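You operate a simulated robot arm through the tools that you are given. There is no shell and no other tool.

You run a simulated robot arm. Do the job below in one go: nothing can be reset, and whatever is moved stays where it is left.

JOB
Wipe off both sticky marks with the napkin that the today card names.
Fine: press it on the suds first and put it back. What is to be rubbed or washed off counts as gone when no trace of it is left.

Only the result counts: the job must be done as asked and must still hold three seconds after the hand-in. Knocking over, shifting, dropping, spilling or breaking anything else fails it. Flat cloth is picked up by pressing the open fingertips on it (5 to 10 N) and closing them slowly along it; thin cloth reads only 2 to 8 mm in the jaws.

ROBOT AND FRAMES
A 6-joint arm with a four-finger gripper, fixed in place. Base frame: the origin is at the foot of the arm, x ahead of it, y to its left, z up; the work surface is at about z = 920. Readings come in mm, rad, newtons and seconds.
With the tool pointing down near the work surface it reaches from about 300 to 700 mm from the base axis. Its first joint turns from -2.897 to 2.897 rad. Payload 3.43 kg.
The tool frame sits at the grasp point between the pads (the TCP): z along the fingers, y along the line on which they close. The tips reach 30 mm beyond it. The gripper opens to 120 mm. The gripper's body begins 85 mm behind the TCP.
Orientation is that of the tool frame in the base frame, as a unit quaternion [x, y, z, w]. With the fingers straight down and closing along the base's y, the tool's x points along the base's -x, its y along +y and its z along -z.

CONTROLS
- The arm moves only by the tool jog_arm. Its argument "steps" is one flat list of numbers, 7 for each row, row after row: the shift along the tool's x, y, z in mm, then the turn, a rotation vector about the tool's x, y, z in rad, then the closure in counts, from 0 (fully open) to 255 (shut). In form: [dx, dy, dz, wx, wy, wz, fingers, dx, dy, dz, wx, wy, wz, fingers, ...]. A call has 1 to 20 rows; each row is the pose to reach, as a shift and turn from the pose commanded when the call began, along the tool's axes at that moment. Each row takes 0.2 s and may step no farther than 50 mm and 0.15 rad from the row before; otherwise, or with a gripper value out of range, the whole call is refused. Where a pose cannot be reached the arm comes as near as it can. A force on the tool above 60 N (or 10 N above the force at the start of the call, whichever is more), or a blocked arm, ends the call early, and 0.2 s more pass. The fingers move at their own pace and stop on an object; they squeeze with about 45 N. The grip force told is the motor's: it shows also when the fingers shut on nothing. Time passes only in rows, and 0.2 s behind the last, so rows that repeat a pose let the fingers close. It gives the time, the measured TCP pose, the force on the tool (base axes), the opening and the grip force at its end, in the units of the frame above (readings bear some noise), with the torque about the TCP (base axes, N m) and any sound that the robot's microphone picked up.
- Cameras (640 x 400 px; columns grow to the right, rows downward): "scene" is fixed at [400.1, -499.9, 1660.5]; the picture's right is [0.99, 0.16, 0.00], its down [0.09, -0.53, -0.84] and it looks along [-0.13, 0.83, -0.54] (base axes); focal length 372 px, centre (320, 200). "wrist" rides on the gripper at [71, -17, -120] in the tool frame; the picture's right is [0.23, 0.97, 0.00], its down [-0.81, 0.19, -0.55] and it looks along [-0.54, 0.13, 0.83] (tool axes); focal length 275 px, centre (320, 200). There is no depth. A picture from a camera that has moved, and an enlarged one, comes with that camera's place and axes in the base frame and with its lens.
- capture(camera): a new picture of that camera. No time passes.
- slide_trunk(by): slides the trunk up (or, below 0, down) by that many mm; the arm rides with it, the base frame stays. It gives what a move gives, with no picture.
- close_up(camera, box): a new picture of the part [left, top, right, bottom] of that camera's present view, enlarged. No time passes.
- finish_job(): hands the job in; it is judged then, once.

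Nothing tells you positions but the pictures and the camera data. Unless the task says otherwise, let go and move clear before handing in.

The tools are called after ">>>" as a command line: name --argument value ..., lists and objects as JSON in quotes. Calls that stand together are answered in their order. jog_arm: Moves the arm, as the interface text tells. Its arguments: {"type":"object","properties":{"steps":{"type":"array","items":{"type":"number"}}},"required":["steps"]} The other tools are called the same way: slide_trunk (by) slides the trunk up or down; capture (camera) takes a picture; close_up (camera, box) takes an enlarged picture of a part of a camera's view; finish_job () hands the job in.

At the start:

```text
t: 0.0
position: [336.3, 407.7, 1162.7]
tool_rot: [0.0, 1.0, 0.0, -0.001]
force: [0.1, 0.4, -0.6]
wrist_torque: [0.0, 0.02, 0.02]
finger_gap: 120.2
finger_force: 0.0
trunk travel left (down, up): [-200.0, 240.0]
```

scene: 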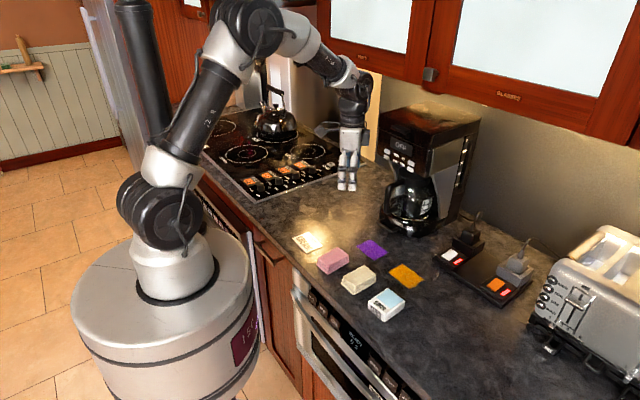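
wrist: 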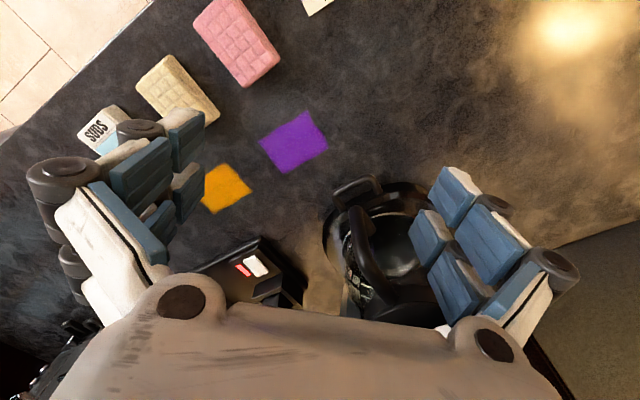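

I see a counter with a card, pink and cream sponge-like blocks, a suds box, and purple and orange napkins. I'll look closer to read the card and find the marks.

>>> close_up --camera "scene" --box '[280, 220, 440, 320]'

>>> close_up --camera "scene" --box '[420, 200, 580, 300]'

>>> close_up --camera "scene" --box '[200, 100, 360, 200]'

>>> close_up --camera "wrist" --box '[60, 0, 380, 200]'

>>> close_up --camera "scene" --box '[360, 80, 520, 180]'

```text
4.00 times, centred on (360, 270) of scene
camera zoom: at [400.1, -499.9, 1660.5], right [0.99, 0.16, 0.0], down [0.09, -0.53, -0.84], along [-0.13, 0.83, -0.54], focal length 1488 px, centre (160, -80)
```

zoom: 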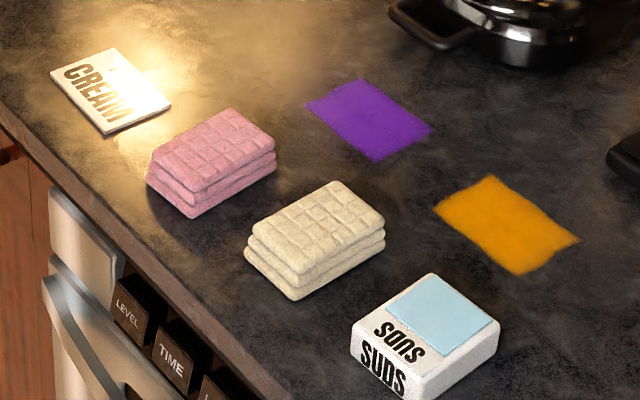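

```text
4.00 times, centred on (500, 250) of scene
camera zoom: at [400.1, -499.9, 1660.5], right [0.99, 0.16, 0.0], down [0.09, -0.53, -0.84], along [-0.13, 0.83, -0.54], focal length 1488 px, centre (-400, 0)
```

zoom: 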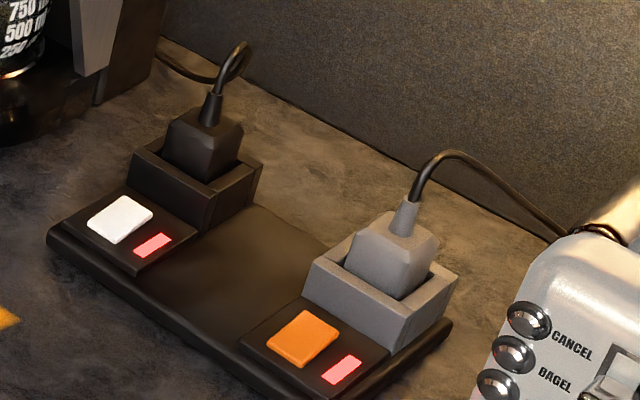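

```text
4.00 times, centred on (280, 150) of scene
camera zoom: at [400.1, -499.9, 1660.5], right [0.99, 0.16, 0.0], down [0.09, -0.53, -0.84], along [-0.13, 0.83, -0.54], focal length 1488 px, centre (480, 400)
```

zoom: 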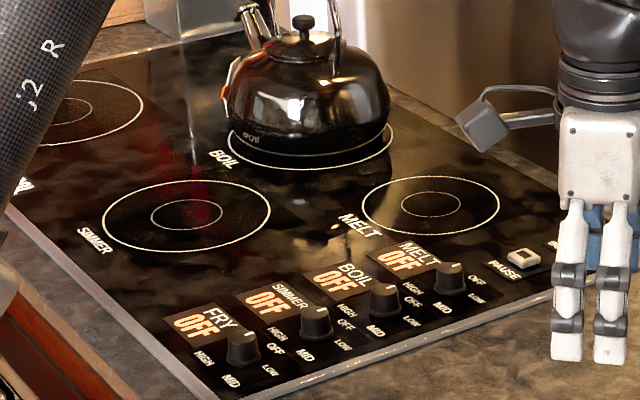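

```text
2.00 times, centred on (220, 100) of wrist
camera zoom: at [265.6, 389.9, 1283.7], right [-0.23, 0.97, 0.0], down [0.81, 0.19, 0.55], along [0.54, 0.13, -0.83], focal length 551 px, centre (520, 400)
```

zoom: 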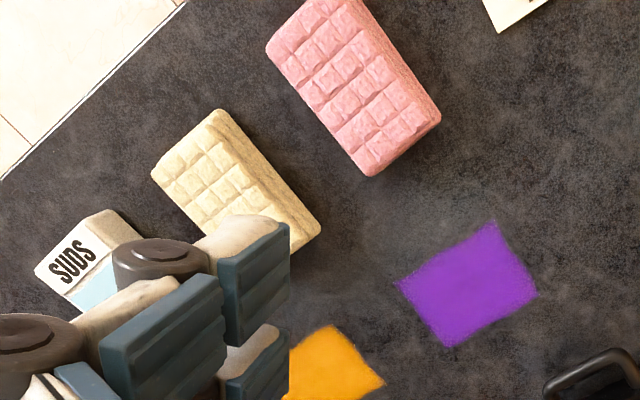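

```text
4.00 times, centred on (440, 130) of scene
camera zoom: at [400.1, -499.9, 1660.5], right [0.99, 0.16, 0.0], down [0.09, -0.53, -0.84], along [-0.13, 0.83, -0.54], focal length 1488 px, centre (-160, 480)
```

zoom: 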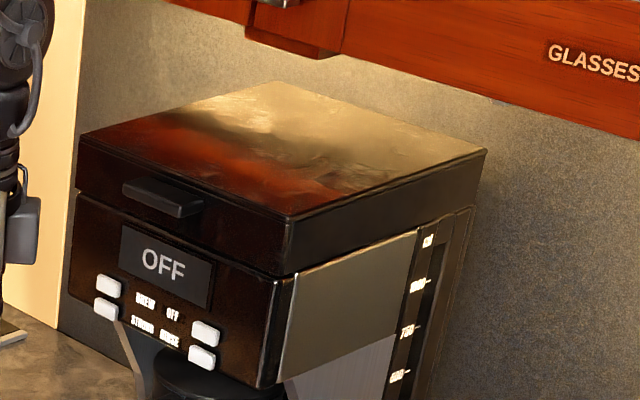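

The card seems to read CREAM, so the cream folded napkin at about (392, 227) is the tool. The purple patch (~423, 388) and the orange patch (~525, 289) look like the marks, and the suds pad is at ~(474, 160). I'll move the wrist camera over them for a better look.

>>> jog_arm --steps '[16, -44, 0, 0, 0, 0, 0, 32, -88, 0, 0, 0, 0, 0, 48, -132, 0, 0, 0, 0, 0, 64, -176, 0, 0, 0, 0, 0, 64, -176, 0, 0, 0, 0, 0]'

>>> capture --camera "wrist"

>>> close_up --camera "scene" --box '[285, 225, 335, 256]'

>>> capture --camera "scene"

```text
t: 1.2
position: [274.3, 232.2, 1159.9]
tool_rot: [-0.001, 1.0, 0.0, 0.0]
force: [0.1, 0.5, 0.1]
wrist_torque: [-0.04, 0.0, 0.0]
finger_gap: 120.1
finger_force: 0.0
trunk travel left (down, up): [-200.0, 240.0]
```

```text
taken
camera wrist: at [202.2, 215.9, 1282.2], right [-0.23, 0.97, 0.0], down [0.81, 0.19, 0.55], along [0.54, 0.13, -0.83], focal length 275 px, centre (320, 200)
```

wrist: 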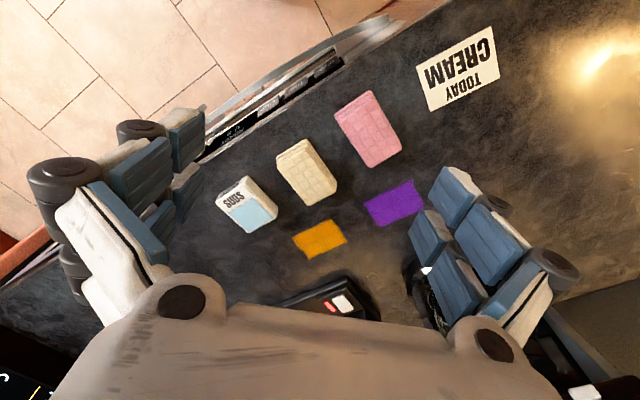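

```text
12.80 times, centred on (310, 240) of scene
camera zoom: at [400.1, -499.9, 1660.5], right [0.99, 0.16, 0.0], down [0.09, -0.53, -0.84], along [-0.13, 0.83, -0.54], focal length 4760 px, centre (448, -318)
```

zoom: 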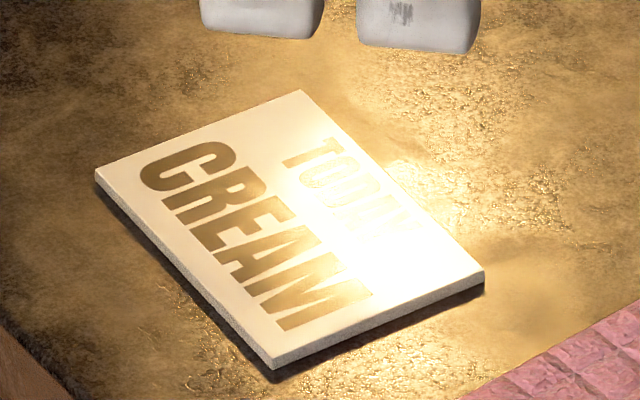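

```text
taken
```

scene: 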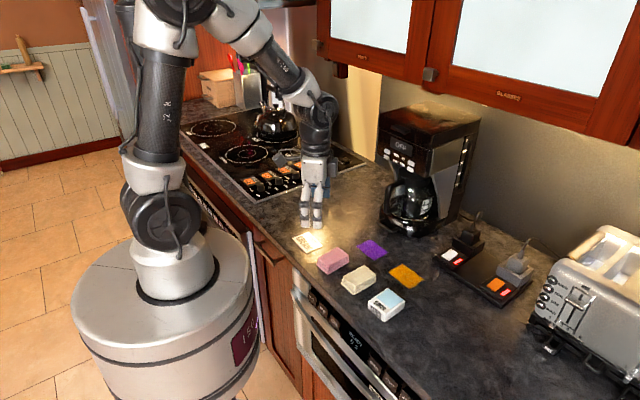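

The card reads TODAY / CREAM, and I estimate the cream napkin at about (386, 241) with its top near z 940. I'll lower the wrist camera for a closer view of the napkin, suds and marks.

>>> jog_arm --steps '[-10, -3, 40, 0, 0, 0, 0, -21, -6, 80, 0, 0, 0, 0, -32, -10, 110, 0, 0, 0, 0, -32, -10, 110, 0, 0, 0, 0]'

>>> capture --camera "wrist"

>>> close_up --camera "wrist" --box '[200, 100, 440, 250]'

>>> close_up --camera "scene" --box '[330, 230, 430, 293]'

>>> close_up --camera "scene" --box '[335, 255, 435, 330]'

```text
t: 2.2
position: [305.3, 220.4, 1052.4]
tool_rot: [-0.002, 1.0, 0.0, 0.0]
force: [0.2, -0.1, 0.3]
wrist_torque: [0.01, 0.0, 0.01]
finger_gap: 119.8
finger_force: 0.1
trunk travel left (down, up): [-200.0, 240.0]
```

```text
taken
camera wrist: at [234.3, 204.5, 1172.8], right [-0.23, 0.97, 0.0], down [0.81, 0.19, 0.55], along [0.54, 0.13, -0.83], focal length 275 px, centre (320, 200)
```

wrist: 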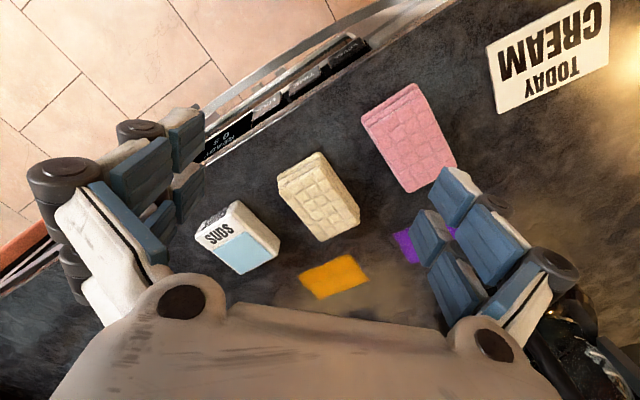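

```text
2.67 times, centred on (320, 175) of wrist
camera zoom: at [234.3, 204.5, 1172.8], right [-0.23, 0.97, 0.0], down [0.81, 0.19, 0.55], along [0.54, 0.13, -0.83], focal length 734 px, centre (320, 267)
```

zoom: 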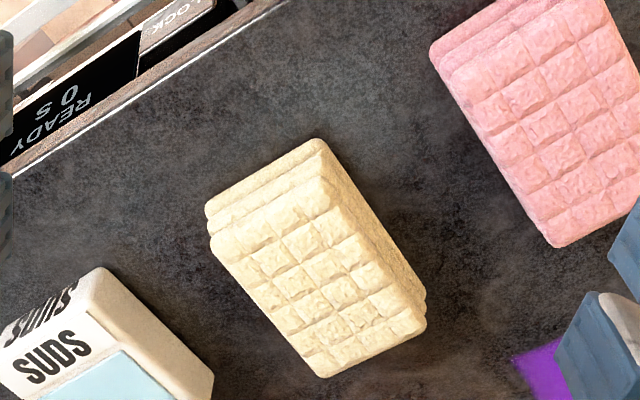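

```text
6.35 times, centred on (380, 262) of scene
camera zoom: at [400.1, -499.9, 1660.5], right [0.99, 0.16, 0.0], down [0.09, -0.53, -0.84], along [-0.13, 0.83, -0.54], focal length 2361 px, centre (-61, -190)
```

zoom: 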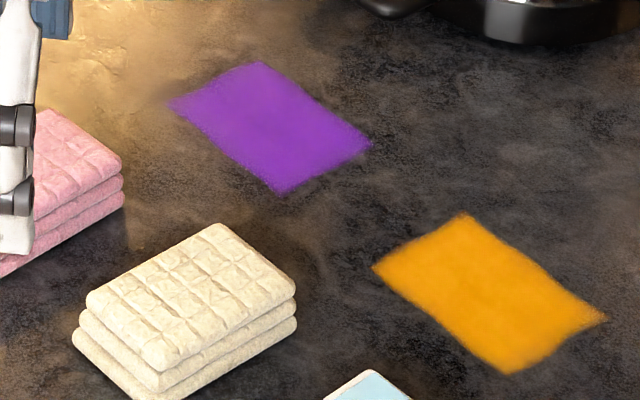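

```text
5.33 times, centred on (385, 292) of scene
camera zoom: at [400.1, -499.9, 1660.5], right [0.99, 0.16, 0.0], down [0.09, -0.53, -0.84], along [-0.13, 0.83, -0.54], focal length 1983 px, centre (-27, -293)
```

zoom: 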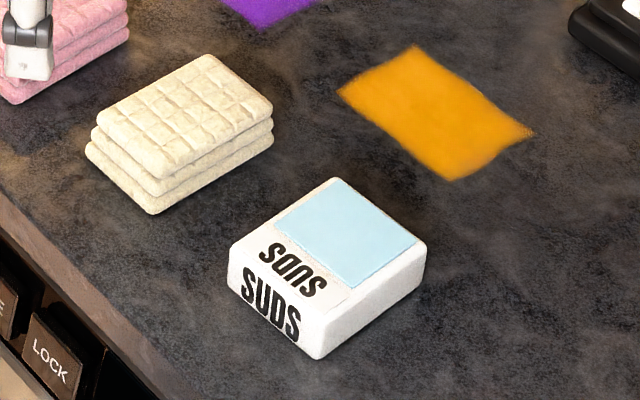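

The cream napkin is a folded stack of about 76×50×22 mm, centred near (390, 243), with its long axis at about 45°. The pad on the suds is at ~(469, 166, 950), orange at ~(516, 287) and purple at ~(417, 385). I'll hover over the napkin with the jaws turned to close across its short side, half closed to clear the pink one.

>>> jog_arm --steps '[-14, 3, 0, 0, 0, -0.132, 45, -28, 7, 0, 0, 0, -0.264, 90, -43, 10, 10, 0, 0, -0.397, 90, -57, 14, 20, 0, 0, -0.529, 90, -72, 18, 30, 0, 0, -0.661, 90, -86, 21, 40, 0, 0, -0.794, 90, -86, 21, 40, 0, 0, -0.794, 90]'

>>> capture --camera "wrist"

>>> close_up --camera "scene" --box '[310, 200, 420, 310]'

```text
t: 3.8
position: [391.5, 239.9, 1012.3]
tool_rot: [-0.388, 0.922, 0.0, 0.001]
force: [-1.2, -0.4, -0.1]
wrist_torque: [-0.02, 0.02, 0.02]
finger_gap: 77.5
finger_force: 0.0
trunk travel left (down, up): [-200.0, 240.0]
```

```text
taken
camera wrist: at [353.6, 177.8, 1134.2], right [-0.86, 0.52, 0.0], down [0.43, 0.71, 0.55], along [0.29, 0.47, -0.83], focal length 275 px, centre (320, 200)
```

wrist: 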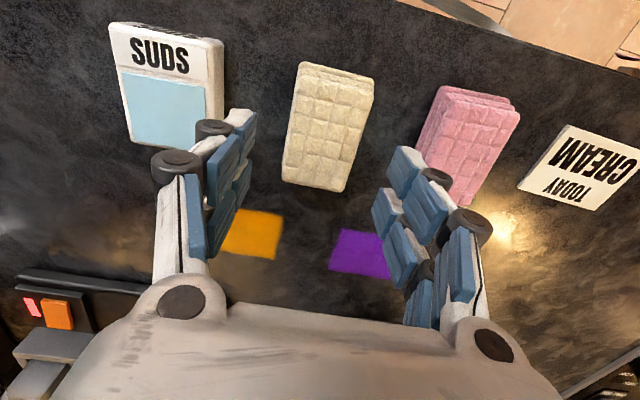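

```text
3.64 times, centred on (365, 255) of scene
camera zoom: at [400.1, -499.9, 1660.5], right [0.99, 0.16, 0.0], down [0.09, -0.53, -0.84], along [-0.13, 0.83, -0.54], focal length 1352 px, centre (156, 0)
```

zoom: 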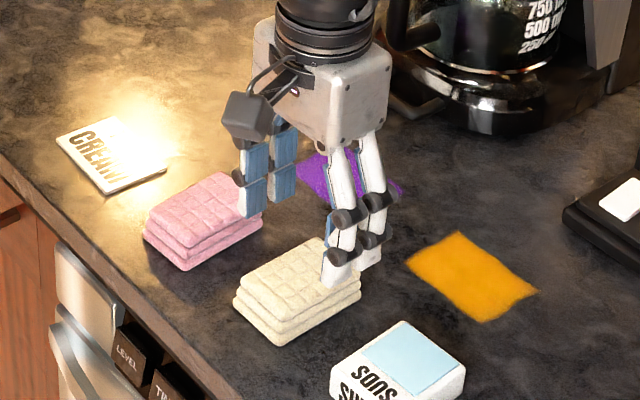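

The napkin is roughly under the jaws. I'll zoom in to check the centring before going down.

>>> close_up --camera "wrist" --box '[250, 40, 410, 200]'

>>> close_up --camera "wrist" --box '[90, 0, 270, 180]'

```text
2.50 times, centred on (330, 120) of wrist
camera zoom: at [353.6, 177.8, 1134.2], right [-0.86, 0.52, 0.0], down [0.43, 0.71, 0.55], along [0.29, 0.47, -0.83], focal length 688 px, centre (295, 400)
```

zoom: 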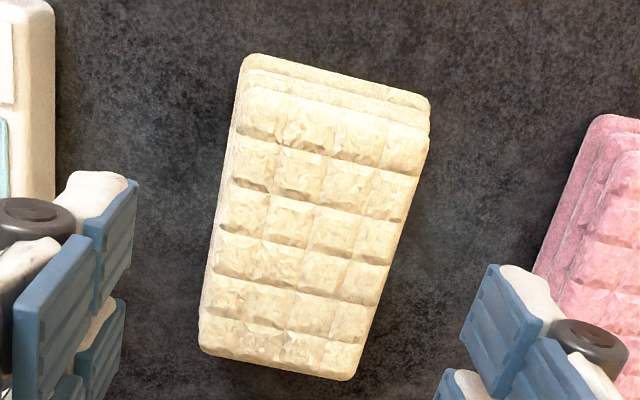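

```text
2.22 times, centred on (180, 90) of wrist
camera zoom: at [353.6, 177.8, 1134.2], right [-0.86, 0.52, 0.0], down [0.43, 0.71, 0.55], along [0.29, 0.47, -0.83], focal length 612 px, centre (631, 444)
```

zoom: 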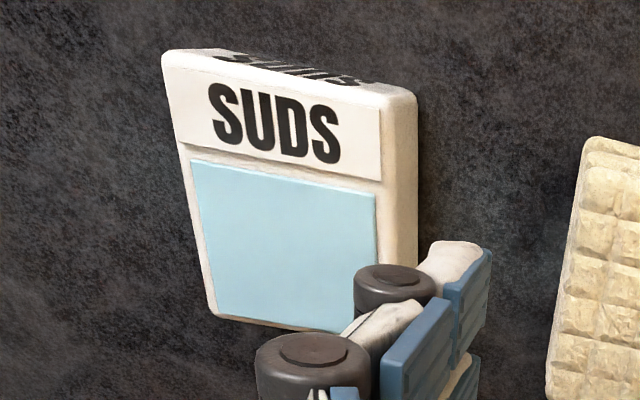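

The napkin sits within about 3 mm of the tool centre and parallel to it. I'll centre it and go down beside it, first to tips at about z 930.

>>> jog_arm --steps '[-2, 3, 0, 0, 0, 0, 90, -2, 3, 20, 0, 0, 0, 90, -2, 3, 40, 0, 0, 0, 90, -2, 3, 50, 0, 0, 0, 90, -2, 3, 50, 0, 0, 0, 90]'

>>> capture --camera "wrist"

>>> close_up --camera "scene" --box '[320, 230, 400, 310]'

```text
t: 5.0
position: [389.4, 245.0, 962.8]
tool_rot: [-0.386, 0.922, 0.0, 0.0]
force: [-0.2, 0.4, 0.7]
wrist_torque: [0.0, 0.04, 0.0]
finger_gap: 77.5
finger_force: 0.0
trunk travel left (down, up): [-200.0, 240.0]
```

```text
taken
camera wrist: at [352.4, 181.7, 1082.9], right [-0.86, 0.52, 0.0], down [0.43, 0.71, 0.55], along [0.29, 0.47, -0.83], focal length 275 px, centre (320, 200)
```

wrist: 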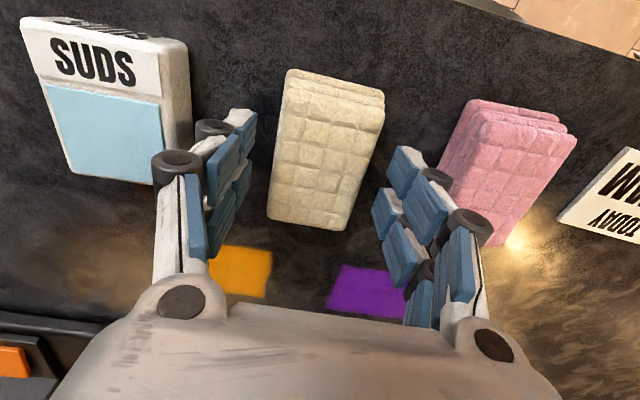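

```text
5.00 times, centred on (360, 270) of scene
camera zoom: at [400.1, -499.9, 1660.5], right [0.99, 0.16, 0.0], down [0.09, -0.53, -0.84], along [-0.13, 0.83, -0.54], focal length 1859 px, centre (120, -150)
```

zoom: 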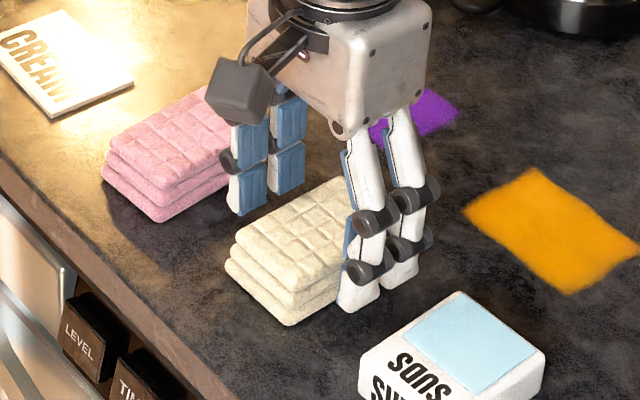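

Tips are at about 933 on both sides of the napkin with room to spare. I'll creep down to find the counter by force.

>>> jog_arm --steps '[0, 0, 3, 0, 0, 0, 90, 0, 0, 6, 0, 0, 0, 90, 0, 0, 8, 0, 0, 0, 90, 0, 0, 9, 0, 0, 0, 90, 0, 0, 10, 0, 0, 0, 90]'

>>> capture --camera "wrist"

```text
t: 6.2
position: [388.7, 246.5, 952.5]
tool_rot: [-0.387, 0.922, 0.0, 0.0]
force: [0.4, -0.1, -0.3]
wrist_torque: [0.02, -0.02, -0.01]
finger_gap: 77.7
finger_force: 0.1
trunk travel left (down, up): [-200.0, 240.0]
```

```text
taken
camera wrist: at [352.3, 183.0, 1073.8], right [-0.86, 0.52, 0.0], down [0.43, 0.71, 0.55], along [0.29, 0.47, -0.83], focal length 275 px, centre (320, 200)
```

wrist: 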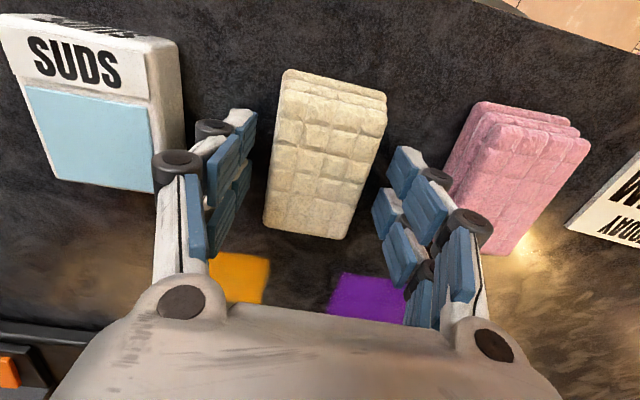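

No contact yet with tips at ~922, so the counter is at about 920. I'll rise 4 mm for clearance and close on the napkin's sides.

>>> jog_arm --steps '[0, 0, -4, 0, 0, 0, 90, 0, 0, -4, 0, 0, 0, 110, 0, 0, -4, 0, 0, 0, 125, 0, 0, -4, 0, 0, 0, 140, 0, 0, -4, 0, 0, 0, 150, 0, 0, -4, 0, 0, 0, 160, 0, 0, -4, 0, 0, 0, 170, 0, 0, -4, 0, 0, 0, 180]'

>>> capture --camera "wrist"

```text
t: 8.0
position: [390.5, 246.6, 957.1]
tool_rot: [-0.386, 0.922, 0.0, 0.0]
force: [0.3, -0.1, 3.9]
wrist_torque: [-0.07, 0.01, -0.01]
finger_gap: 53.6
finger_force: 44.8
trunk travel left (down, up): [-200.0, 240.0]
```

```text
taken
camera wrist: at [352.2, 182.8, 1077.8], right [-0.86, 0.52, 0.0], down [0.43, 0.71, 0.55], along [0.29, 0.47, -0.83], focal length 275 px, centre (320, 200)
```

wrist: 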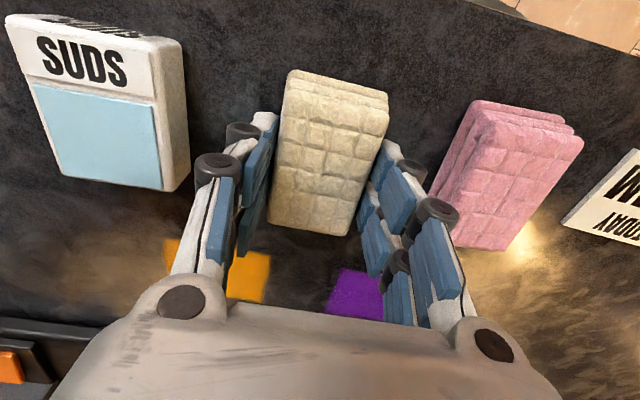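

I've gripped the napkin at a 53.6 mm gap with 45 N. I'll lift it straight up and check it hangs properly.

>>> jog_arm --steps '[0, 0, -5, 0, 0, 0, 180, 0, 0, -15, 0, 0, 0, 180, 0, 0, -30, 0, 0, 0, 180, 0, 0, -45, 0, 0, 0, 180, 0, 0, -60, 0, 0, 0, 180, 0, 0, -60, 0, 0, 0, 180]'

>>> capture --camera "wrist"

>>> close_up --camera "scene" --box '[300, 200, 440, 320]'

```text
t: 9.4
position: [389.6, 245.0, 1018.2]
tool_rot: [-0.386, 0.922, -0.001, 0.0]
force: [0.8, -0.2, 0.1]
wrist_torque: [-0.02, 0.01, 0.0]
finger_gap: 53.9
finger_force: 45.2
trunk travel left (down, up): [-200.0, 240.0]
```

```text
taken
camera wrist: at [351.7, 182.3, 1138.6], right [-0.86, 0.52, 0.0], down [0.43, 0.71, 0.55], along [0.29, 0.47, -0.83], focal length 275 px, centre (320, 200)
```

wrist: 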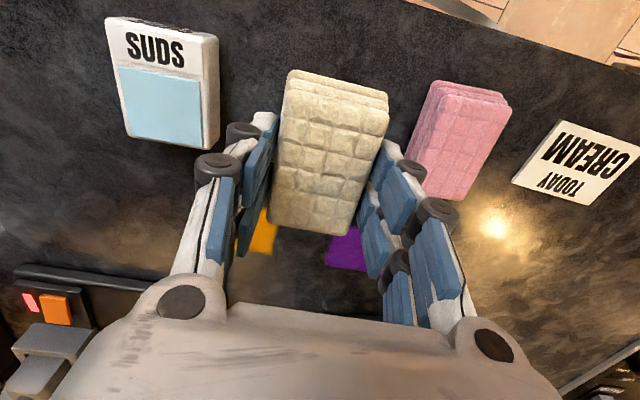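

```text
3.33 times, centred on (370, 260) of scene
camera zoom: at [400.1, -499.9, 1660.5], right [0.99, 0.16, 0.0], down [0.09, -0.53, -0.84], along [-0.13, 0.83, -0.54], focal length 1240 px, centre (153, 0)
```

zoom: 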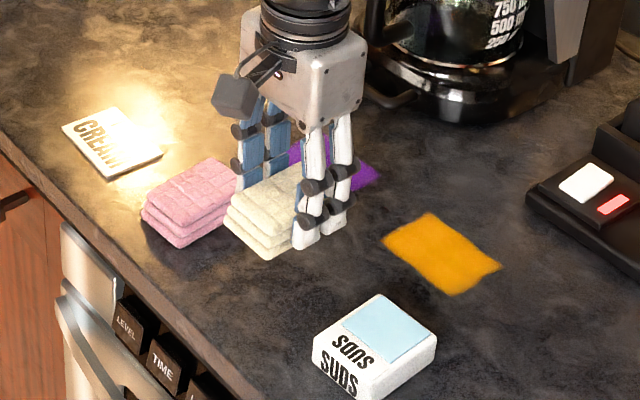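

The napkin is held level, its bottom about 37 mm below the TCP. I'll carry it over the suds pad at about (468, 167) and stop a little above it.

>>> jog_arm --steps '[0, -20, 0, 0, 0, 0, 180, 1, -45, 0, 0, 0, 0, 180, 1, -75, 0, 0, 0, 0, 180, 1, -100, 0, 0, 0, 0, 180, 1, -111, 0, 0, 0, 0, 180, 1, -111, 10, 0, 0, 0, 180, 1, -111, 20, 0, 0, 0, 180, 1, -111, 20, 0, 0, 0, 180]'

>>> capture --camera "wrist"

>>> close_up --camera "scene" --box '[320, 230, 440, 330]'

```text
t: 11.2
position: [468.0, 166.9, 996.7]
tool_rot: [-0.387, 0.922, -0.001, 0.0]
force: [0.0, 0.1, 0.0]
wrist_torque: [-0.01, -0.03, 0.0]
finger_gap: 53.8
finger_force: 45.3
trunk travel left (down, up): [-200.0, 240.0]
```

```text
taken
camera wrist: at [430.8, 104.6, 1118.0], right [-0.86, 0.52, 0.0], down [0.43, 0.71, 0.55], along [0.29, 0.47, -0.83], focal length 275 px, centre (320, 200)
```

wrist: 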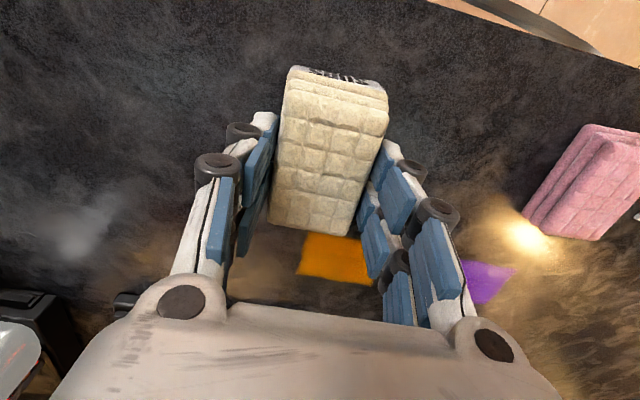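

```text
4.00 times, centred on (380, 280) of scene
camera zoom: at [400.1, -499.9, 1660.5], right [0.99, 0.16, 0.0], down [0.09, -0.53, -0.84], along [-0.13, 0.83, -0.54], focal length 1488 px, centre (80, -120)
```

zoom: 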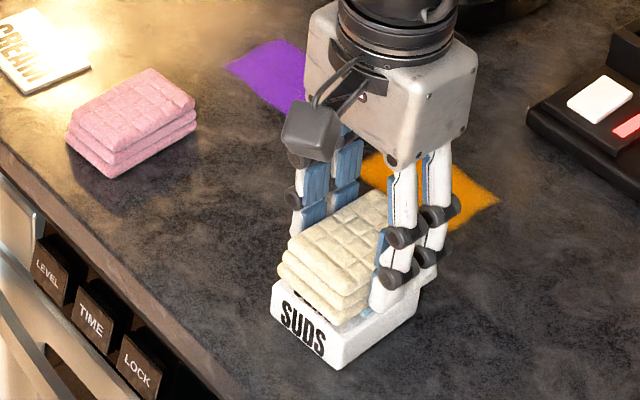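

The napkin is right over the pad. I'll go down gently in 1–2 mm steps to feel the contact.

>>> jog_arm --steps '[0, 0, 4, 0, 0, 0, 180, 0, 0, 7, 0, 0, 0, 180, 0, 0, 9, 0, 0, 0, 180, 0, 0, 9, 0, 0, 0, 180]'

```text
t: 12.2
position: [468.8, 167.6, 986.8]
tool_rot: [-0.387, 0.922, 0.0, 0.0]
force: [0.2, -0.3, -0.1]
wrist_torque: [-0.04, 0.0, -0.01]
finger_gap: 53.7
finger_force: 44.7
trunk travel left (down, up): [-200.0, 240.0]
```

No contact yet, so I'll go on down 1 mm at a time.

>>> jog_arm --steps '[0, 0, 1, 0, 0, 0, 180, 0, 0, 2, 0, 0, 0, 180, 0, 0, 2, 0, 0, 0, 180]'

```text
t: 13.0
position: [468.3, 167.4, 986.4]
tool_rot: [-0.387, 0.922, 0.001, 0.001]
force: [-0.8, -0.9, 7.4]
wrist_torque: [0.01, 0.08, -0.02]
finger_gap: 54.0
finger_force: 44.7
trunk travel left (down, up): [-200.0, 240.0]
```

The napkin is touching the pad with 7 N. I'll press about 1 mm more and hold.

>>> jog_arm --steps '[0, 0, 1, 0, 0, 0, 180, 0, 0, 1, 0, 0, 0, 180, 0, 0, 1, 0, 0, 0, 180, 0, 0, 1, 0, 0, 0, 180]'

>>> close_up --camera "scene" --box '[320, 230, 440, 330]'

```text
t: 14.0
position: [468.6, 168.6, 984.8]
tool_rot: [-0.387, 0.922, 0.0, 0.002]
force: [-1.6, -0.3, 20.0]
wrist_torque: [-0.03, 0.18, 0.02]
finger_gap: 53.6
finger_force: 45.0
trunk travel left (down, up): [-200.0, 240.0]
```

```text
4.00 times, centred on (380, 280) of scene
camera zoom: at [400.1, -499.9, 1660.5], right [0.99, 0.16, 0.0], down [0.09, -0.53, -0.84], along [-0.13, 0.83, -0.54], focal length 1488 px, centre (80, -120)
```

zoom: 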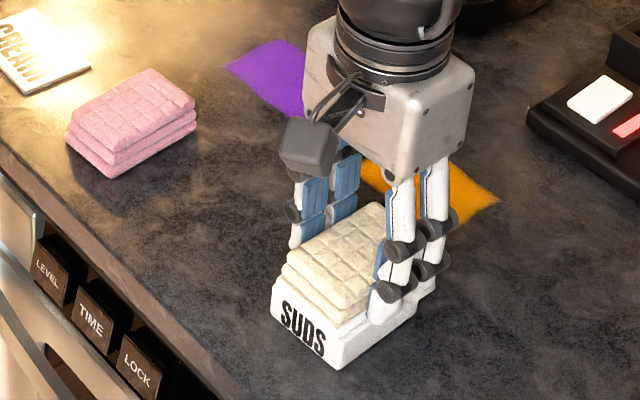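

I pressed at 20 N and the suds box hasn't moved. Next I'll lift clear and look at the underside and the orange mark.

>>> jog_arm --steps '[0, 0, -3, 0, 0, 0, 180, 0, 0, -10, 0, 0, 0, 180, 0, 0, -25, 0, 0, 0, 180, 0, 0, -40, 0, 0, 0, 180, 0, 0, -40, 0, 0, 0, 180]'

>>> capture --camera "wrist"

>>> close_up --camera "scene" --box '[320, 220, 440, 320]'

```text
t: 15.2
position: [467.9, 167.3, 1025.0]
tool_rot: [-0.386, 0.922, 0.0, 0.0]
force: [0.3, -0.4, -0.8]
wrist_torque: [0.0, 0.0, -0.02]
finger_gap: 53.8
finger_force: 44.9
trunk travel left (down, up): [-200.0, 240.0]
```

```text
taken
camera wrist: at [430.9, 104.4, 1146.0], right [-0.86, 0.52, 0.0], down [0.43, 0.71, 0.55], along [0.29, 0.47, -0.83], focal length 275 px, centre (320, 200)
```

wrist: 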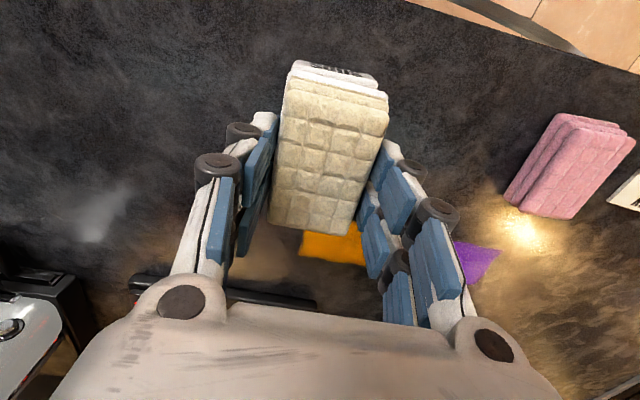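

```text
4.00 times, centred on (380, 270) of scene
camera zoom: at [400.1, -499.9, 1660.5], right [0.99, 0.16, 0.0], down [0.09, -0.53, -0.84], along [-0.13, 0.83, -0.54], focal length 1488 px, centre (80, -80)
```

zoom: 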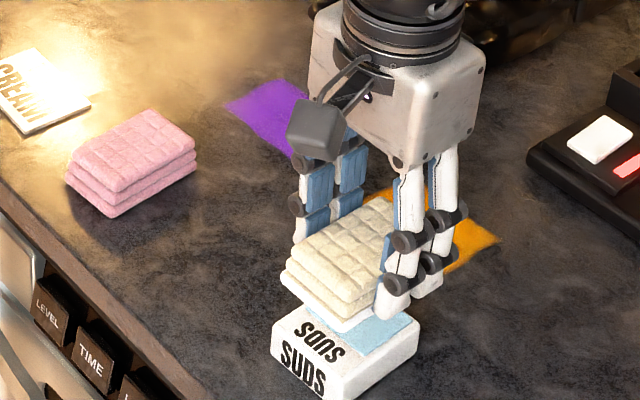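

The underside now shows a white suds rim. I'll carry the napkin over the orange mark at about (516, 288) and stop a few mm above it.

>>> jog_arm --steps '[-20, 8, 0, 0, 0, 0, 180, -50, 21, 0, 0, 0, 0, 180, -85, 35, 0, 0, 0, 0, 180, -110, 46, 0, 0, 0, 0, 180, -119, 50, 0, 0, 0, 0, 180, -119, 50, 20, 0, 0, 0, 180, -119, 50, 40, 0, 0, 0, 180, -119, 50, 55, 0, 0, 0, 180, -119, 50, 55, 0, 0, 0, 180]'

>>> capture --camera "wrist"

>>> close_up --camera "scene" --box '[345, 210, 465, 310]'

```text
t: 17.2
position: [516.8, 286.9, 969.1]
tool_rot: [-0.386, 0.922, 0.0, 0.001]
force: [-0.3, 0.2, -0.4]
wrist_torque: [0.0, -0.02, 0.0]
finger_gap: 54.0
finger_force: 44.7
trunk travel left (down, up): [-200.0, 240.0]
```

```text
taken
camera wrist: at [479.6, 224.5, 1090.2], right [-0.86, 0.52, 0.0], down [0.43, 0.71, 0.55], along [0.29, 0.47, -0.83], focal length 275 px, centre (320, 200)
```

wrist: 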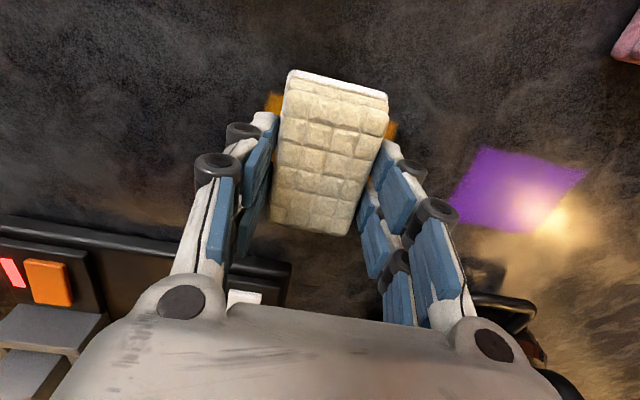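

```text
4.00 times, centred on (405, 260) of scene
camera zoom: at [400.1, -499.9, 1660.5], right [0.99, 0.16, 0.0], down [0.09, -0.53, -0.84], along [-0.13, 0.83, -0.54], focal length 1488 px, centre (-20, -40)
```

zoom: 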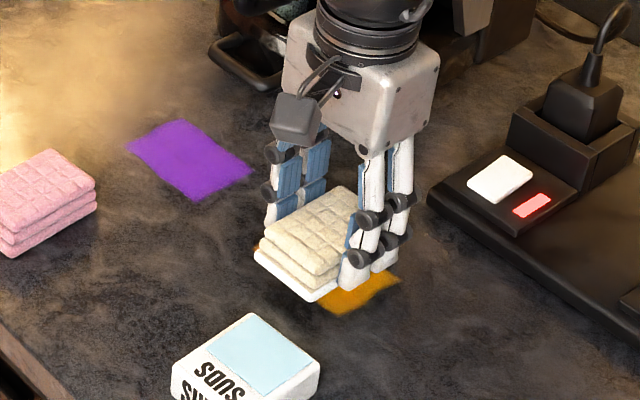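

The napkin is well centred over the orange mark, which shows equally on both sides. I'll go down to contact.

>>> jog_arm --steps '[-1, 2, 5, 0, 0, 0, 180, -1, 2, 9, 0, 0, 0, 180, -1, 2, 11, 0, 0, 0, 180, -1, 2, 12, 0, 0, 0, 180, -1, 2, 13, 0, 0, 0, 180, -1, 2, 13, 0, 0, 0, 180]'

```text
t: 18.6
position: [516.2, 289.5, 956.8]
tool_rot: [-0.388, 0.922, 0.001, 0.0]
force: [-0.2, -0.5, 5.6]
wrist_torque: [-0.14, 0.1, 0.03]
finger_gap: 53.8
finger_force: 45.0
trunk travel left (down, up): [-200.0, 240.0]
```

Contact is at 5.6 N. I'll wipe back and forth across the mark with slightly more pressure.

>>> jog_arm --steps '[0, -8, 0.5, 0, 0, 0, 180, 0, -16, 0.5, 0, 0, 0, 180, 0, -24, 0.5, 0, 0, 0, 180, 0, -32, 0.5, 0, 0, 0, 180, 0, -24, 0.5, 0, 0, 0, 180, 0, -16, 0.5, 0, 0, 0, 180, 0, -8, 0.5, 0, 0, 0, 180, 0, 0, 0.5, 0, 0, 0, 180, 0, 8, 0.5, 0, 0, 0, 180, 0, 16, 0.5, 0, 0, 0, 180, 0, 24, 0.5, 0, 0, 0, 180, 0, 32, 0.5, 0, 0, 0, 180, 0, 24, 0.5, 0, 0, 0, 180, 0, 16, 0.5, 0, 0, 0, 180, 0, 8, 0.5, 0, 0, 0, 180, 0, 0, 0.5, 0, 0, 0, 180]'

>>> capture --camera "wrist"

>>> close_up --camera "scene" --box '[345, 210, 465, 310]'

```text
t: 22.0
position: [515.6, 289.0, 956.4]
tool_rot: [-0.387, 0.922, 0.0, 0.001]
force: [-3.4, 5.7, 12.8]
wrist_torque: [0.15, 0.23, -0.06]
finger_gap: 53.7
finger_force: 44.9
trunk travel left (down, up): [-200.0, 240.0]
```

```text
taken
camera wrist: at [477.8, 225.8, 1077.5], right [-0.86, 0.52, 0.0], down [0.43, 0.71, 0.55], along [0.29, 0.47, -0.83], focal length 275 px, centre (320, 200)
```

wrist: 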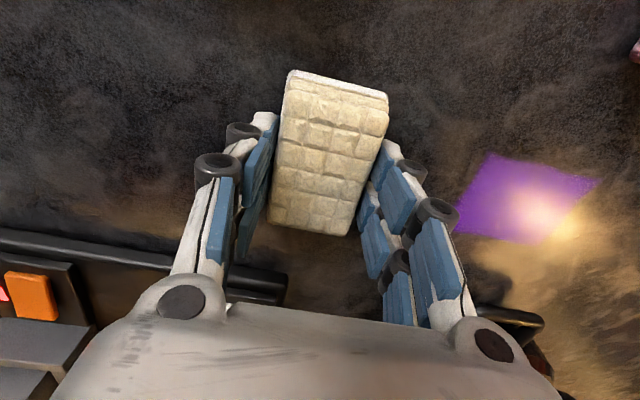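

```text
4.00 times, centred on (405, 260) of scene
camera zoom: at [400.1, -499.9, 1660.5], right [0.99, 0.16, 0.0], down [0.09, -0.53, -0.84], along [-0.13, 0.83, -0.54], focal length 1488 px, centre (-20, -40)
```

zoom: 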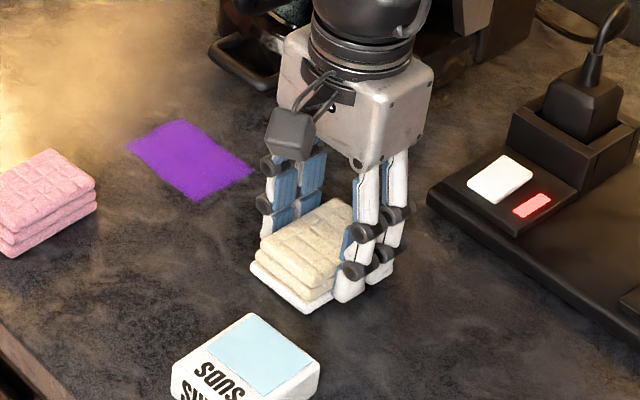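

The orange at both sides is gone. I'll make two more passes offset along the other axis, so the edges are covered, and then lift to check.

>>> jog_arm --steps '[4, -8, 0, 0, 0, 0, 180, 8, -16, 0, 0, 0, 0, 180, 8, -26, 0, 0, 0, 0, 180, 8, -14, 0, 0, 0, 0, 180, 8, -2, 0, 0, 0, 0, 180, 8, 10, 0, 0, 0, 0, 180, 8, 22, 0, 0, 0, 0, 180, 8, 30, 0, 0, 0, 0, 180, 0, 30, 0, 0, 0, 0, 180, -8, 30, 0, 0, 0, 0, 180, -8, 18, 0, 0, 0, 0, 180, -8, 6, 0, 0, 0, 0, 180, -8, -6, 0, 0, 0, 0, 180, -8, -18, 0, 0, 0, 0, 180, -8, -28, 0, 0, 0, 0, 180, 0, -28, -2, 0, 0, 0, 180, 0, -28, -20, 0, 0, 0, 180, 0, -28, -50, 0, 0, 0, 180, 0, -28, -50, 0, 0, 0, 180]'

>>> capture --camera "wrist"

>>> close_up --camera "scene" --box '[345, 210, 465, 310]'

```text
t: 26.0
position: [534.9, 271.0, 1004.3]
tool_rot: [-0.387, 0.922, -0.001, -0.001]
force: [-0.2, -0.4, -0.2]
wrist_torque: [-0.01, 0.0, -0.02]
finger_gap: 53.8
finger_force: 45.2
trunk travel left (down, up): [-200.0, 240.0]
```

```text
taken
camera wrist: at [497.2, 206.4, 1126.2], right [-0.86, 0.52, 0.0], down [0.43, 0.71, 0.55], along [0.29, 0.47, -0.83], focal length 275 px, centre (320, 200)
```

wrist: 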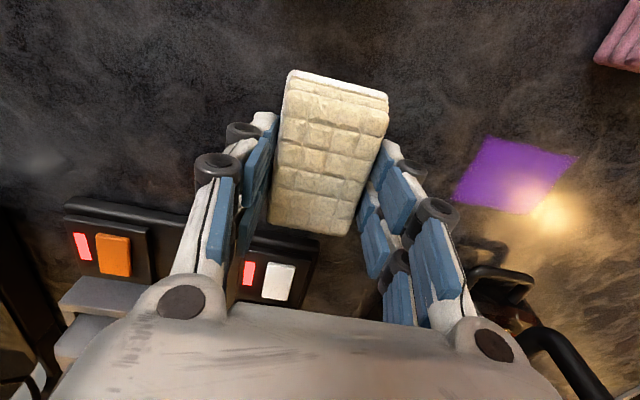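

```text
4.00 times, centred on (405, 260) of scene
camera zoom: at [400.1, -499.9, 1660.5], right [0.99, 0.16, 0.0], down [0.09, -0.53, -0.84], along [-0.13, 0.83, -0.54], focal length 1488 px, centre (-20, -40)
```

zoom: 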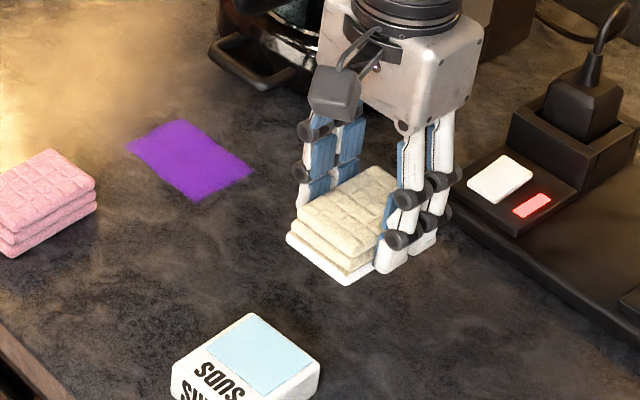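

The orange mark appears fully gone. I'll carry the napkin over the purple mark at about (415, 387), which is clear of the carafe handle, and stop a little above it.

>>> jog_arm --steps '[0, 20, 0, 0, 0, 0, 180, 0, 50, 0, 0, 0, 0, 180, 0, 85, 0, 0, 0, 0, 180, 0, 120, 0, 0, 0, 0, 180, 0, 150, 0, 0, 0, 0, 180, 0, 167, 0, 0, 0, 0, 180, 0, 167, 15, 0, 0, 0, 180, 0, 167, 30, 0, 0, 0, 180, 0, 167, 37, 0, 0, 0, 180, 0, 167, 37, 0, 0, 0, 180]'

>>> capture --camera "wrist"

>>> close_up --camera "scene" --box '[325, 190, 465, 310]'

```text
t: 28.2
position: [416.9, 384.9, 968.4]
tool_rot: [-0.387, 0.922, 0.0, 0.0]
force: [-0.2, 0.8, -0.2]
wrist_torque: [0.01, 0.05, -0.04]
finger_gap: 53.6
finger_force: 44.7
trunk travel left (down, up): [-200.0, 240.0]
```

```text
taken
camera wrist: at [378.6, 323.5, 1089.3], right [-0.86, 0.52, 0.0], down [0.43, 0.71, 0.55], along [0.29, 0.47, -0.83], focal length 275 px, centre (320, 200)
```

wrist: 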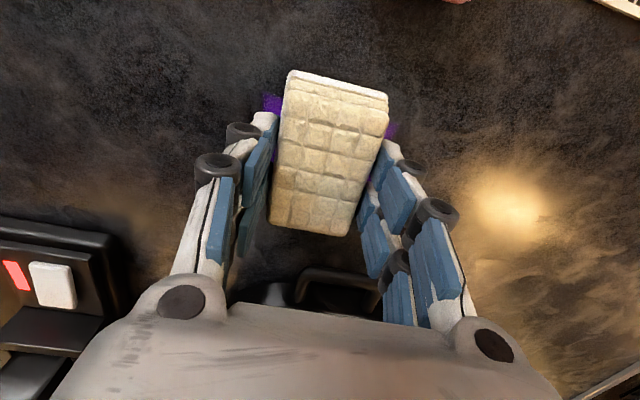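

```text
3.33 times, centred on (395, 250) of scene
camera zoom: at [400.1, -499.9, 1660.5], right [0.99, 0.16, 0.0], down [0.09, -0.53, -0.84], along [-0.13, 0.83, -0.54], focal length 1240 px, centre (70, 33)
```

zoom: 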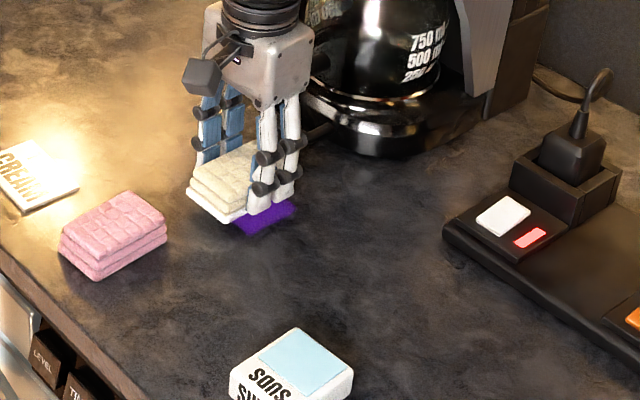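

The napkin is centred over the purple mark, with the carafe handle about 55 mm beyond its far end. I'll lower it to contact.

>>> jog_arm --steps '[-2, 1, 5, 0, 0, 0, 180, -2, 1, 9, 0, 0, 0, 180, -2, 1, 11, 0, 0, 0, 180, -2, 1, 12, 0, 0, 0, 180, -2, 1, 13, 0, 0, 0, 180, -2, 1, 13, 0, 0, 0, 180]'

```text
t: 29.6
position: [415.8, 390.2, 957.7]
tool_rot: [-0.387, 0.922, 0.0, 0.001]
force: [-0.5, 1.5, 4.9]
wrist_torque: [-0.07, 0.11, 0.03]
finger_gap: 53.9
finger_force: 45.1
trunk travel left (down, up): [-200.0, 240.0]
```

Contact is at 5 N, so I'll wipe the purple mark the same way.

>>> jog_arm --steps '[0, -8, 0.7, 0, 0, 0, 180, 0, -16, 0.7, 0, 0, 0, 180, 0, -24, 0.7, 0, 0, 0, 180, 0, -32, 0.7, 0, 0, 0, 180, 0, -24, 0.7, 0, 0, 0, 180, 0, -16, 0.7, 0, 0, 0, 180, 0, -8, 0.7, 0, 0, 0, 180, 0, 0, 0.7, 0, 0, 0, 180, 0, 8, 0.7, 0, 0, 0, 180, 0, 16, 0.7, 0, 0, 0, 180, 0, 24, 0.7, 0, 0, 0, 180, 0, 32, 0.7, 0, 0, 0, 180, 0, 24, 0.7, 0, 0, 0, 180, 0, 16, 0.7, 0, 0, 0, 180, 0, 8, 0.7, 0, 0, 0, 180, 0, 0, 0.7, 0, 0, 0, 180]'

>>> capture --camera "wrist"

>>> close_up --camera "scene" --box '[325, 190, 465, 310]'

```text
t: 33.0
position: [415.7, 387.2, 957.0]
tool_rot: [-0.389, 0.921, -0.001, 0.001]
force: [-3.3, 3.2, 14.3]
wrist_torque: [0.42, -0.05, 0.16]
finger_gap: 54.1
finger_force: 44.7
trunk travel left (down, up): [-200.0, 240.0]
```

```text
taken
camera wrist: at [378.5, 324.8, 1077.4], right [-0.86, 0.52, 0.0], down [0.43, 0.71, 0.55], along [0.29, 0.47, -0.83], focal length 275 px, centre (320, 200)
```

wrist: 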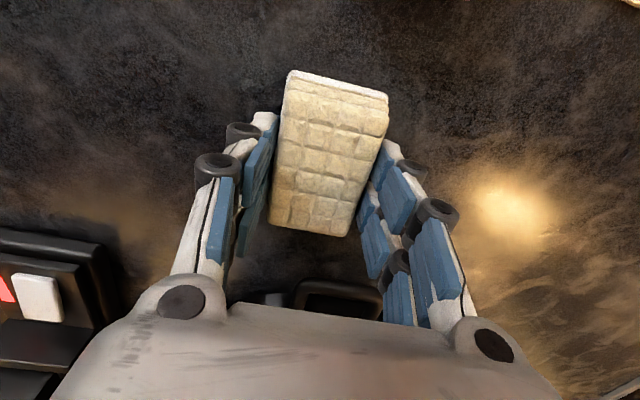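

```text
3.33 times, centred on (395, 250) of scene
camera zoom: at [400.1, -499.9, 1660.5], right [0.99, 0.16, 0.0], down [0.09, -0.53, -0.84], along [-0.13, 0.83, -0.54], focal length 1240 px, centre (70, 33)
```

zoom: 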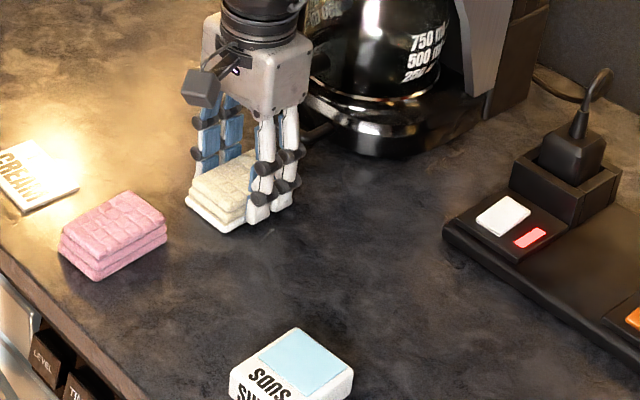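

The visible purple is gone. I'll do the offset passes for the edges and then lift.

>>> jog_arm --steps '[4, -8, 0, 0, 0, 0, 180, 8, -16, 0, 0, 0, 0, 180, 8, -26, 0, 0, 0, 0, 180, 8, -14, 0, 0, 0, 0, 180, 8, -2, 0, 0, 0, 0, 180, 8, 10, 0, 0, 0, 0, 180, 8, 22, 0, 0, 0, 0, 180, 8, 30, 0, 0, 0, 0, 180, 0, 30, 0, 0, 0, 0, 180, -8, 30, 0, 0, 0, 0, 180, -8, 18, 0, 0, 0, 0, 180, -8, 6, 0, 0, 0, 0, 180, -8, -6, 0, 0, 0, 0, 180, -8, -18, 0, 0, 0, 0, 180, -8, -28, 0, 0, 0, 0, 180, 0, -28, -2, 0, 0, 0, 180, 0, -28, -20, 0, 0, 0, 180, 0, -28, -50, 0, 0, 0, 180, 0, -28, -50, 0, 0, 0, 180]'

>>> capture --camera "wrist"

>>> close_up --camera "scene" --box '[325, 190, 465, 310]'

```text
t: 37.0
position: [436.8, 368.4, 1004.9]
tool_rot: [-0.387, 0.922, 0.0, -0.002]
force: [-0.3, 0.2, -0.7]
wrist_torque: [-0.03, -0.02, 0.02]
finger_gap: 53.7
finger_force: 45.3
trunk travel left (down, up): [-200.0, 240.0]
```

```text
taken
camera wrist: at [400.2, 306.5, 1126.9], right [-0.86, 0.52, 0.0], down [0.43, 0.71, 0.55], along [0.29, 0.47, -0.83], focal length 275 px, centre (320, 200)
```

wrist: 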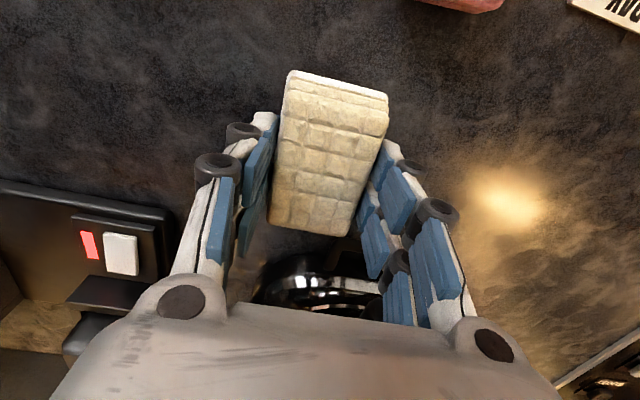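

```text
3.33 times, centred on (395, 250) of scene
camera zoom: at [400.1, -499.9, 1660.5], right [0.99, 0.16, 0.0], down [0.09, -0.53, -0.84], along [-0.13, 0.83, -0.54], focal length 1240 px, centre (70, 33)
```

zoom: 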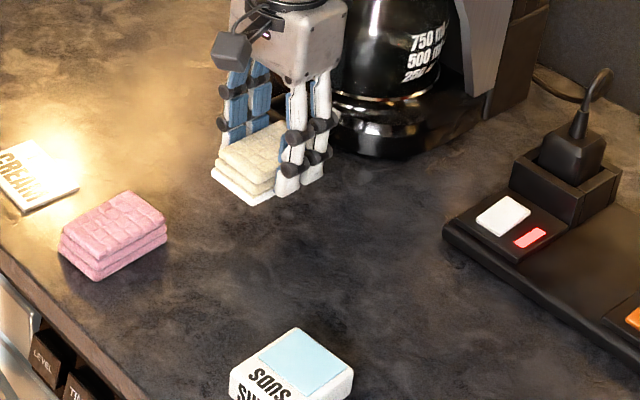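

Both marks look clean. I'll carry the napkin back above its original spot at (389.6, 246.2) and check the wiped areas from there.

>>> jog_arm --steps '[15, -15, 0, 0, 0, 0, 180, 40, -35, 0, 0, 0, 0, 180, 70, -53, 0, 0, 0, 0, 180, 100, -53, 0, 0, 0, 0, 180, 121, -53, 0, 0, 0, 0, 180, 121, -53, 0, 0, 0, 0, 180]'

>>> capture --camera "wrist"

>>> close_up --camera "scene" --box '[325, 200, 445, 300]'

```text
t: 38.4
position: [389.5, 243.9, 1007.5]
tool_rot: [-0.387, 0.922, 0.0, -0.001]
force: [0.6, 0.0, -0.5]
wrist_torque: [0.01, 0.01, -0.02]
finger_gap: 53.7
finger_force: 44.9
trunk travel left (down, up): [-200.0, 240.0]
```

```text
taken
camera wrist: at [352.4, 182.3, 1128.0], right [-0.86, 0.52, 0.0], down [0.43, 0.71, 0.55], along [0.29, 0.47, -0.83], focal length 275 px, centre (320, 200)
```

wrist: 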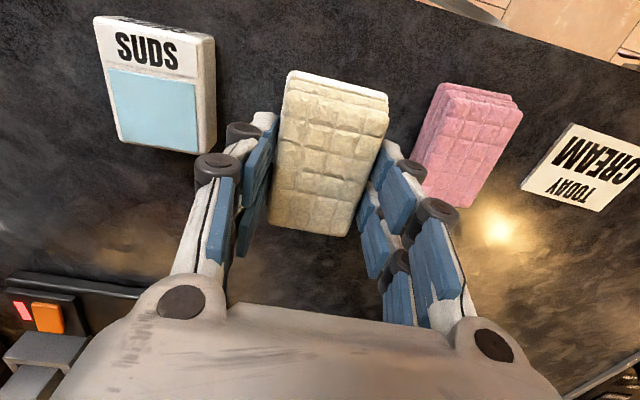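

```text
4.00 times, centred on (385, 250) of scene
camera zoom: at [400.1, -499.9, 1660.5], right [0.99, 0.16, 0.0], down [0.09, -0.53, -0.84], along [-0.13, 0.83, -0.54], focal length 1488 px, centre (60, 0)
```

zoom: 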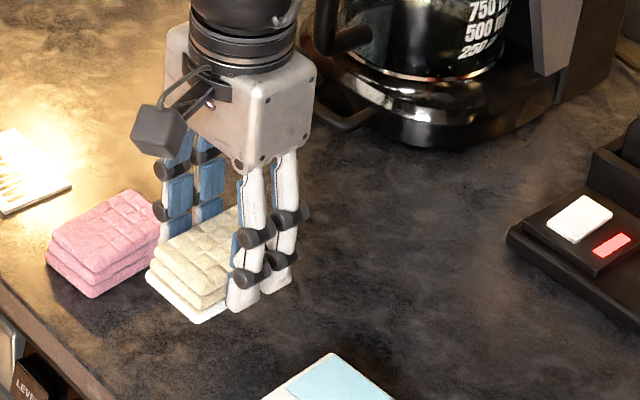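

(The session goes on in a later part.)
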